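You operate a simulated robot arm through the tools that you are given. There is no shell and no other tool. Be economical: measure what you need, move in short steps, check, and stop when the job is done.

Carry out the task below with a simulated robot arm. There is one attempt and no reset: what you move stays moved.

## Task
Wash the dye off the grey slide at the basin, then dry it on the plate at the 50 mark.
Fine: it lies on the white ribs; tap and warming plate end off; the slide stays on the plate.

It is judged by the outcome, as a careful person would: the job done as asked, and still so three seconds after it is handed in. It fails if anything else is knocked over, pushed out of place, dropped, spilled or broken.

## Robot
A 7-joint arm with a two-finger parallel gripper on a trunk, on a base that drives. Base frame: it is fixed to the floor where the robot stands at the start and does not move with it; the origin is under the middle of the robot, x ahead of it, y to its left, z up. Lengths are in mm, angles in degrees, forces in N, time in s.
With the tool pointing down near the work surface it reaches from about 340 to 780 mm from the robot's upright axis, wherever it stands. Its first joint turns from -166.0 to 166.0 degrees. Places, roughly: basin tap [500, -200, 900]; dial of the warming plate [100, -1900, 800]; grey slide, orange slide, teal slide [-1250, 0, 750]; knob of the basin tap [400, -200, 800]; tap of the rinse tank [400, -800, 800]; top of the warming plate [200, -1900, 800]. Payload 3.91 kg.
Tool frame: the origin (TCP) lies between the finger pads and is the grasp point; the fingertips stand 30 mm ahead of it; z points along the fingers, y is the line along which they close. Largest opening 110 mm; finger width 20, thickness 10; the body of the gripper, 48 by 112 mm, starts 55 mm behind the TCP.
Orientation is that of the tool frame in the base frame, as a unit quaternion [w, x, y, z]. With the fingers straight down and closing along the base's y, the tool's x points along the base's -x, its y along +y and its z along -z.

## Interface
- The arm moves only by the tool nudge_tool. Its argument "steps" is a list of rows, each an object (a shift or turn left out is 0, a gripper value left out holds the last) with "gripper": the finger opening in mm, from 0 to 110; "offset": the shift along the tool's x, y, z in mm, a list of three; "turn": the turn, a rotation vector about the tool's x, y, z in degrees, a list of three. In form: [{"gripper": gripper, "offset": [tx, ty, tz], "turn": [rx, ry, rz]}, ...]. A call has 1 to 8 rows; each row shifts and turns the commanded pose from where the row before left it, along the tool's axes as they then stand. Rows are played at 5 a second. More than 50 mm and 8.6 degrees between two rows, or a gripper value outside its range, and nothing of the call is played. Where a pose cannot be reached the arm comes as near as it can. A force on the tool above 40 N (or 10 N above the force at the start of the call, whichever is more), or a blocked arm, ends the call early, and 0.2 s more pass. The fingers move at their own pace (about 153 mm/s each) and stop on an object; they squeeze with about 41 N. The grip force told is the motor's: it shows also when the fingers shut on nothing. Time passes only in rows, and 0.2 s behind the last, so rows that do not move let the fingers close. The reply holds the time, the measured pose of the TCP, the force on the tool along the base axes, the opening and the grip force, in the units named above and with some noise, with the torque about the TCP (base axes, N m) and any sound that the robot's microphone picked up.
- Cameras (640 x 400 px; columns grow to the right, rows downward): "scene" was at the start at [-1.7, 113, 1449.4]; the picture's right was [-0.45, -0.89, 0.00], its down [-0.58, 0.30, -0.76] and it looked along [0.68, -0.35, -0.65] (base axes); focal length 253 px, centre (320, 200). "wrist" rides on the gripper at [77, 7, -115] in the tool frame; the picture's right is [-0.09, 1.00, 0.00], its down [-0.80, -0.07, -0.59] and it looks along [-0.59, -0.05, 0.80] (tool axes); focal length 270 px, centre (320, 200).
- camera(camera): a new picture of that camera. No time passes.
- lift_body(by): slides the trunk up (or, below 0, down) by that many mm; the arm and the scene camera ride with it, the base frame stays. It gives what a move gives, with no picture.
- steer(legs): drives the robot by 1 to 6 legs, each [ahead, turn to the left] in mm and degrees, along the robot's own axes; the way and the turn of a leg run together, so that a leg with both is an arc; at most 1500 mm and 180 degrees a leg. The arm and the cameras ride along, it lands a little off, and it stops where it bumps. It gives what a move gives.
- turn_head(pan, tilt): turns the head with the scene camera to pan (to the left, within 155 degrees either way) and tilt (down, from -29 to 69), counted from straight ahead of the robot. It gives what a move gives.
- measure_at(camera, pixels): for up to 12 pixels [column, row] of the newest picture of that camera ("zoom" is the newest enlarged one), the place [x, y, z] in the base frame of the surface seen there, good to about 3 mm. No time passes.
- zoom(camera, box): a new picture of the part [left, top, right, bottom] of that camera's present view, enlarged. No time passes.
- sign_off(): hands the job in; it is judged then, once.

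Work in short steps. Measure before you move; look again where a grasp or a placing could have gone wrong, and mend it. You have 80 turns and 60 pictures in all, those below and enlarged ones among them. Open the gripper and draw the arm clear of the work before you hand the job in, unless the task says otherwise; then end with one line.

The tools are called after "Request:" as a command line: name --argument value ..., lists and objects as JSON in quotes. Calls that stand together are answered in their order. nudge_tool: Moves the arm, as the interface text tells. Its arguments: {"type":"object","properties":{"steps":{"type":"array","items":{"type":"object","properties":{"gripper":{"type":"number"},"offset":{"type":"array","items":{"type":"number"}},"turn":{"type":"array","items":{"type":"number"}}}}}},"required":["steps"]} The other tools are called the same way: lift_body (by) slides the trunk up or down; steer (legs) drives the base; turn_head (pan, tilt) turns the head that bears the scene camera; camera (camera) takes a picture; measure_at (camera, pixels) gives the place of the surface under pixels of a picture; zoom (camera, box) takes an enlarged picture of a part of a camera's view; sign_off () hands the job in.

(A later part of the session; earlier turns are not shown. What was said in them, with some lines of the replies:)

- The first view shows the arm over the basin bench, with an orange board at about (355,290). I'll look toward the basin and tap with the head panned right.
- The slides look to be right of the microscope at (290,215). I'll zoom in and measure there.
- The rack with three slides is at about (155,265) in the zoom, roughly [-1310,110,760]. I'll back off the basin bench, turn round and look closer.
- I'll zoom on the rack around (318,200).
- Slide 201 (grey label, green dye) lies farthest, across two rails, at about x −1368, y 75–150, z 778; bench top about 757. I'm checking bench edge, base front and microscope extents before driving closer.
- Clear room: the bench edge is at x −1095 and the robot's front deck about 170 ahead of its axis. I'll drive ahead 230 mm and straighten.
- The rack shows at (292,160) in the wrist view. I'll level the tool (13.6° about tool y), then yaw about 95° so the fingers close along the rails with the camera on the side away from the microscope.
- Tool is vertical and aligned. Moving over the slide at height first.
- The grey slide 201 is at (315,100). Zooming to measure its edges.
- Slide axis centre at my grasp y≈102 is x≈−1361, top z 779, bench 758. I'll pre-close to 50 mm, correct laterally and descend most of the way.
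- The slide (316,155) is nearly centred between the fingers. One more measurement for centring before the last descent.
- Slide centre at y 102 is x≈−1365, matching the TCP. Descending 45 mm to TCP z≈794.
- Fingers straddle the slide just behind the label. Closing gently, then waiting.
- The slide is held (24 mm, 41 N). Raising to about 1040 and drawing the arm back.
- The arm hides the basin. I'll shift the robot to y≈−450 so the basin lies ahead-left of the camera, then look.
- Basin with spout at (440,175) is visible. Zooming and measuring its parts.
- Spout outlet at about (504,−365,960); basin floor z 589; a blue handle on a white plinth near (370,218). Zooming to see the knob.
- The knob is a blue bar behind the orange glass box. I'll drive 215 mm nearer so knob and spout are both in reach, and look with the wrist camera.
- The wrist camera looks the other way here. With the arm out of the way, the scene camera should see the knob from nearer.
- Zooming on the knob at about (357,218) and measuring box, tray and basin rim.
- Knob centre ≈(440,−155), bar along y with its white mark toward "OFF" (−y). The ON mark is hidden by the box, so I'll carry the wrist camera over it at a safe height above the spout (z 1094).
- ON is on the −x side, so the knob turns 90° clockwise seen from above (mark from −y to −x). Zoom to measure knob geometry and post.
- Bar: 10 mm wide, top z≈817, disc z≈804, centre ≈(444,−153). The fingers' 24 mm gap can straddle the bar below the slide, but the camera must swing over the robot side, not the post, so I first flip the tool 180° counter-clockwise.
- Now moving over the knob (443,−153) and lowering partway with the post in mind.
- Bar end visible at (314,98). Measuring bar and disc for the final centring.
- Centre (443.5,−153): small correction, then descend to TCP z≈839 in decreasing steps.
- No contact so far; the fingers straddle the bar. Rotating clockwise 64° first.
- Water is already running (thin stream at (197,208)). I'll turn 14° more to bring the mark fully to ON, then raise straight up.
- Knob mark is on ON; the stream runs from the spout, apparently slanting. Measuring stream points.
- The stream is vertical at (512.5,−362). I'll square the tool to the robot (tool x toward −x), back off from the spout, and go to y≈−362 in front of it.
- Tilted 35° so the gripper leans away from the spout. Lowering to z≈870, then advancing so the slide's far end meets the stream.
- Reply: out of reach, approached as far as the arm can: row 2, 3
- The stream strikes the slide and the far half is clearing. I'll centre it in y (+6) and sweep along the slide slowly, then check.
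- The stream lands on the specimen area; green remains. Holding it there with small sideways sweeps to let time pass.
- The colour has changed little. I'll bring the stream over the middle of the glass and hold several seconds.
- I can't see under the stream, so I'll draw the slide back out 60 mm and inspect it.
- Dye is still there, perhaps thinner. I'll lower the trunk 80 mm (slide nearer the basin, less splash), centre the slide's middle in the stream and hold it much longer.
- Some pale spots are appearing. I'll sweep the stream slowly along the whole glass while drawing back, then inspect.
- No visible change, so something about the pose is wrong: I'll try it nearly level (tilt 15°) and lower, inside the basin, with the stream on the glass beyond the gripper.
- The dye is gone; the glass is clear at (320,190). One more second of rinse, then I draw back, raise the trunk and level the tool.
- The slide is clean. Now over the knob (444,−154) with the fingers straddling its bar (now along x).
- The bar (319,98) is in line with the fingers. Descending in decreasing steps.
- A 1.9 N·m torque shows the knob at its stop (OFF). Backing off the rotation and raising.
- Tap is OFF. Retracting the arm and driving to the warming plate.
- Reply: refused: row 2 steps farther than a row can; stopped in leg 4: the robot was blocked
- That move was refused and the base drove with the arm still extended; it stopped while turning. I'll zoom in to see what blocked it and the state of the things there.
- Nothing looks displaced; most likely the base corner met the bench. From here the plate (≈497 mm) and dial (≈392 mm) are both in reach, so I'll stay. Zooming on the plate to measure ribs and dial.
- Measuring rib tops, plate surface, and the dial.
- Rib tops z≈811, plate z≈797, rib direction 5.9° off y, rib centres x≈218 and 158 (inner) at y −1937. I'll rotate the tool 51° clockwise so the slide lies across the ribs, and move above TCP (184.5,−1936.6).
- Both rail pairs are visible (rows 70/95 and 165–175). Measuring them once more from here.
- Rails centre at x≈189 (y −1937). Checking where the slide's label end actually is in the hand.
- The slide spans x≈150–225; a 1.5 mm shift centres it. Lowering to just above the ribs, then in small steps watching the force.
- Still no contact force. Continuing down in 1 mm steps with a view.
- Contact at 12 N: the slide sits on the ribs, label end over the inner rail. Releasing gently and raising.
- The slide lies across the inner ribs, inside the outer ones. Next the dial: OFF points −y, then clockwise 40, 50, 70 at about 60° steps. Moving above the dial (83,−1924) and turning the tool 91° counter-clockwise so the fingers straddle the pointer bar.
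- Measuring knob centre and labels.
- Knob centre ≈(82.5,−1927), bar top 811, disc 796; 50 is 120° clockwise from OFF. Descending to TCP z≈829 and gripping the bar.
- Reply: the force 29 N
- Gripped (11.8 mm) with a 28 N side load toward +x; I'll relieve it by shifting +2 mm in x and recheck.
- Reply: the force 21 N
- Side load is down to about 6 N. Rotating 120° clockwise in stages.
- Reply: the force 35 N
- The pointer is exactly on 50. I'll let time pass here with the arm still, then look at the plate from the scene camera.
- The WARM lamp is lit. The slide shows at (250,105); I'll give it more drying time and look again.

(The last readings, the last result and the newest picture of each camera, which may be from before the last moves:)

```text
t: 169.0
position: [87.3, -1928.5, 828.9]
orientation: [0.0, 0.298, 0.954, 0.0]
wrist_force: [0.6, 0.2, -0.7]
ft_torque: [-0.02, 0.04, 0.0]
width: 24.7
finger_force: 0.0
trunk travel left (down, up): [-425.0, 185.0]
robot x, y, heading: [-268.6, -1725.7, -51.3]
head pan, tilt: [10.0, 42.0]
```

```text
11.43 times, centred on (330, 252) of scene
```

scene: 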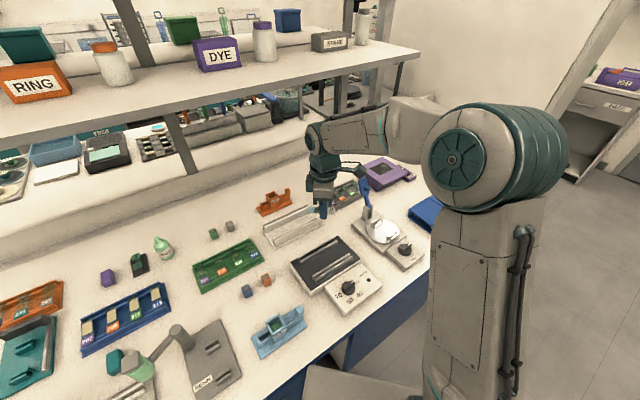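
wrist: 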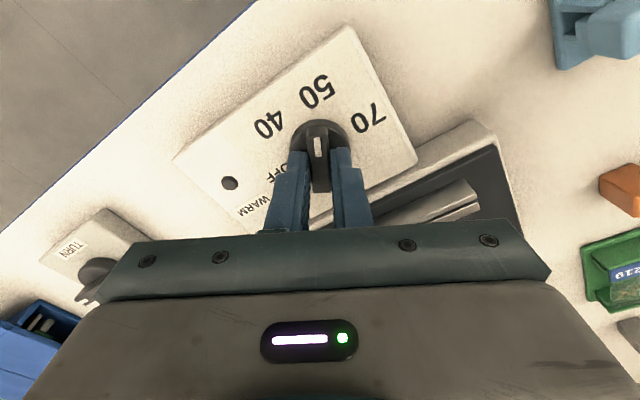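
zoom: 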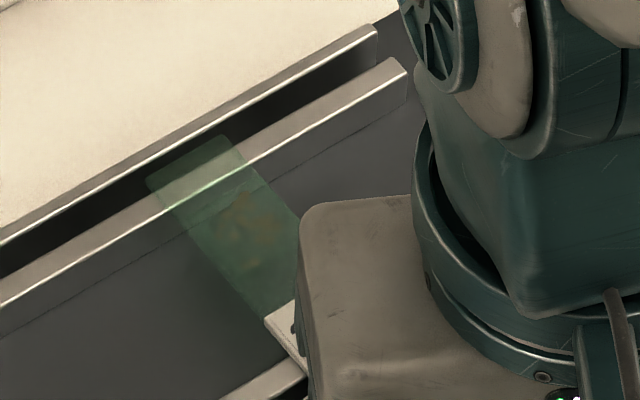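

The glass now looks clear and dry, as other slides. A few more seconds, then I close loosely (13 mm) on the bar and turn back counter-clockwise to OFF.

Request:
nudge_tool --steps '[{}, {}, {}, {}, {}, {}, {}, {}]'

Request:
nudge_tool --steps '[{}, {}, {}, {}, {}, {}, {}, {}]'

Request:
nudge_tool --steps '[{"offset": [1.4, -0.2, 0]}, {"gripper": 13}, {}, {}]'

Request:
nudge_tool --steps '[{"turn": [0, 0, -8]}, {"turn": [0, 0, -8]}, {"turn": [0, 0, -8]}, {"turn": [0, 0, -8]}, {"turn": [0, 0, -8]}, {"turn": [0, 0, -8]}, {"turn": [0, 0, -8]}, {"turn": [0, 0, -8]}]'

Request:
nudge_tool --steps '[{"turn": [0, 0, -8]}, {"turn": [0, 0, -8]}, {"turn": [0, 0, -8]}, {"turn": [0, 0, -8]}, {"turn": [0, 0, -8]}, {"turn": [0, 0, -8]}, {"turn": [0, 0, -8]}]'

Request:
camera --camera "wrist"

```text
t: 170.8
position: [87.2, -1927.9, 829.9]
orientation: [0.0, 0.299, 0.954, 0.0]
wrist_force: [-0.1, -0.3, -0.5]
ft_torque: [0.01, 0.04, 0.02]
width: 25.3
finger_force: 0.0
trunk travel left (down, up): [-425.0, 185.0]
robot x, y, heading: [-270.0, -1727.1, -51.5]
head pan, tilt: [10.0, 42.0]
```

```text
t: 172.6
position: [87.2, -1929.4, 829.6]
orientation: [0.0, 0.299, 0.954, 0.001]
wrist_force: [-0.6, -0.6, 0.2]
ft_torque: [0.0, 0.01, -0.04]
width: 24.8
finger_force: 0.0
trunk travel left (down, up): [-425.0, 185.0]
robot x, y, heading: [-269.2, -1731.8, -51.6]
head pan, tilt: [10.0, 42.0]
```

```text
t: 173.6
position: [86.1, -1927.5, 829.2]
orientation: [0.0, 0.297, 0.955, 0.0]
wrist_force: [-0.7, -1.0, -1.1]
ft_torque: [0.02, 0.03, -0.01]
width: 13.4
finger_force: 0.3
trunk travel left (down, up): [-425.0, 185.0]
robot x, y, heading: [-265.8, -1730.4, -51.3]
head pan, tilt: [10.0, 42.0]
```

```text
t: 175.4
position: [85.0, -1926.1, 830.0]
orientation: [0.0, -0.255, 0.967, 0.0]
wrist_force: [0.0, 1.4, 0.2]
ft_torque: [0.02, -0.04, -0.01]
width: 13.7
finger_force: 1.1
trunk travel left (down, up): [-425.0, 185.0]
robot x, y, heading: [-268.1, -1727.4, -51.3]
head pan, tilt: [10.0, 42.0]
```

```text
t: 177.0
position: [85.9, -1927.4, 830.1]
orientation: [-0.001, -0.679, 0.735, 0.001]
wrist_force: [-3.5, -0.1, 0.0]
ft_torque: [0.04, 0.06, -0.03]
width: 14.0
finger_force: 2.0
trunk travel left (down, up): [-425.0, 185.0]
robot x, y, heading: [-268.9, -1729.8, -51.3]
head pan, tilt: [10.0, 42.0]
```

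```text
5 pictures are left
```

wrist: 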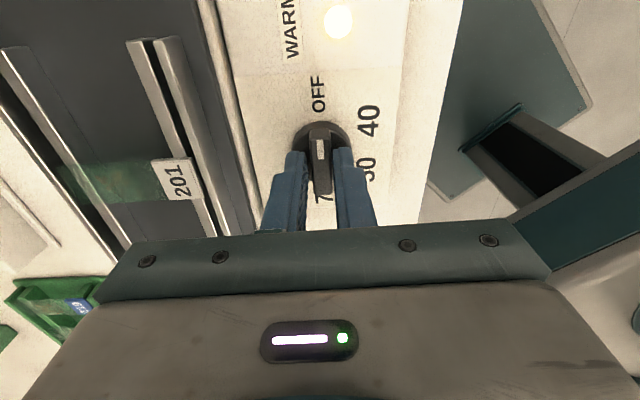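

Pointer is at OFF; I'll nudge a few degrees more to be sure it sits on the stop, then open and raise.

Request:
nudge_tool --steps '[{"turn": [0, 0, -4]}, {"turn": [0, 0, -4]}, {}]'

Request:
nudge_tool --steps '[{"turn": [0, 0, 3]}, {"gripper": 35}, {}, {"offset": [0, 0, -20]}, {"offset": [0, 0, -40]}, {"offset": [0, 0, -45]}]'

Request:
zoom --camera "wrist" --box '[120, 0, 440, 220]'

```text
t: 177.8
position: [84.9, -1927.0, 830.0]
orientation: [0.0, 0.727, -0.687, 0.0]
wrist_force: [-4.4, 2.6, -1.2]
ft_torque: [-0.21, 0.15, -0.8]
width: 14.7
finger_force: 44.8
trunk travel left (down, up): [-425.0, 185.0]
robot x, y, heading: [-267.2, -1728.2, -51.6]
head pan, tilt: [10.0, 42.0]
```

```text
t: 179.2
position: [88.6, -1925.5, 934.9]
orientation: [0.0, 0.71, -0.704, 0.001]
wrist_force: [-0.5, -0.3, -0.1]
ft_torque: [0.0, -0.02, -0.01]
width: 34.9
finger_force: 0.0
trunk travel left (down, up): [-425.0, 185.0]
robot x, y, heading: [-270.4, -1727.8, -51.3]
head pan, tilt: [10.0, 42.0]
```

```text
1.82 times, centred on (280, 110) of wrist
```

zoom: 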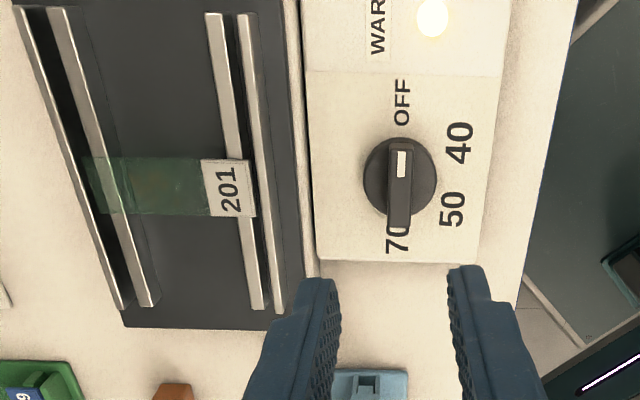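

Dial at OFF, slide lying on the ribs, clear and dry. Raising the arm clear and taking a last look at the plate and its lamp.

Request:
nudge_tool --steps '[{"offset": [0, 0, -45]}, {"offset": [0, 0, -45]}, {"offset": [-40, 0, 0]}, {"offset": [-45, 0, 0]}, {"offset": [-45, 0, 0]}, {"offset": [-45, 0, 0]}, {}, {}]'

Request:
nudge_tool --steps '[{}, {}, {}, {}, {}, {}, {}, {}]'

Request:
camera --camera "scene"

Request:
zoom --camera "scene" --box '[286, 230, 390, 320]'

```text
t: 181.0
position: [82.2, -1750.1, 1024.2]
orientation: [0.0, 0.709, -0.705, -0.001]
wrist_force: [0.2, 0.0, 0.3]
ft_torque: [-0.01, 0.03, 0.01]
width: 34.9
finger_force: 0.0
trunk travel left (down, up): [-425.0, 185.0]
robot x, y, heading: [-268.0, -1727.6, -51.6]
head pan, tilt: [10.0, 42.0]
```

```text
t: 182.8
position: [82.0, -1750.8, 1025.1]
orientation: [0.0, 0.709, -0.705, 0.0]
wrist_force: [-0.5, -1.3, 0.1]
ft_torque: [-0.01, -0.05, 0.0]
width: 34.7
finger_force: 0.0
trunk travel left (down, up): [-425.0, 185.0]
robot x, y, heading: [-270.0, -1728.5, -51.5]
head pan, tilt: [10.0, 42.0]
```

```text
3 pictures are left
```

scene: 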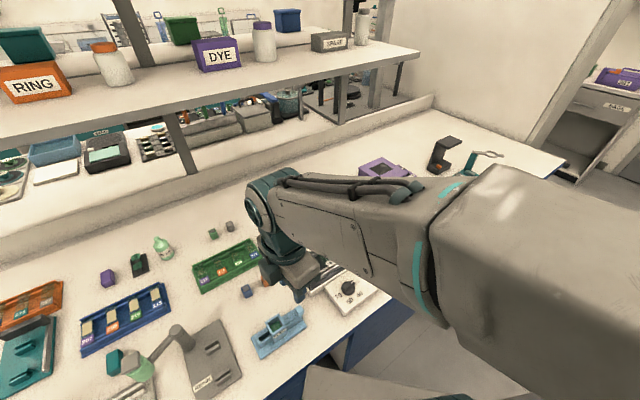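

```text
4.44 times, centred on (338, 275) of scene
```

zoom: 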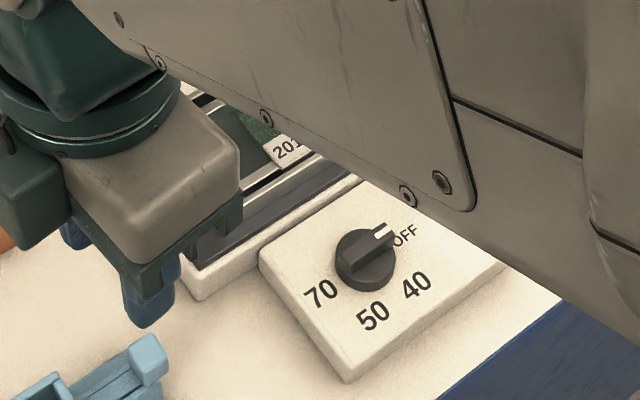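

Dial OFF, slide on the ribs, gripper open and clear at z≈1025; tap was seen OFF. Handing in.

Request:
sign_off

```text
The job is handed in.
```

The grey slide (201) has been washed clear of dye at the basin and dried with the warming plate at 50. It now lies across the plate's white ribs, with the tap and plate both at OFF. The base bumped something lightly while I was turning at the plate; nothing looked displaced in the pictures afterwards.
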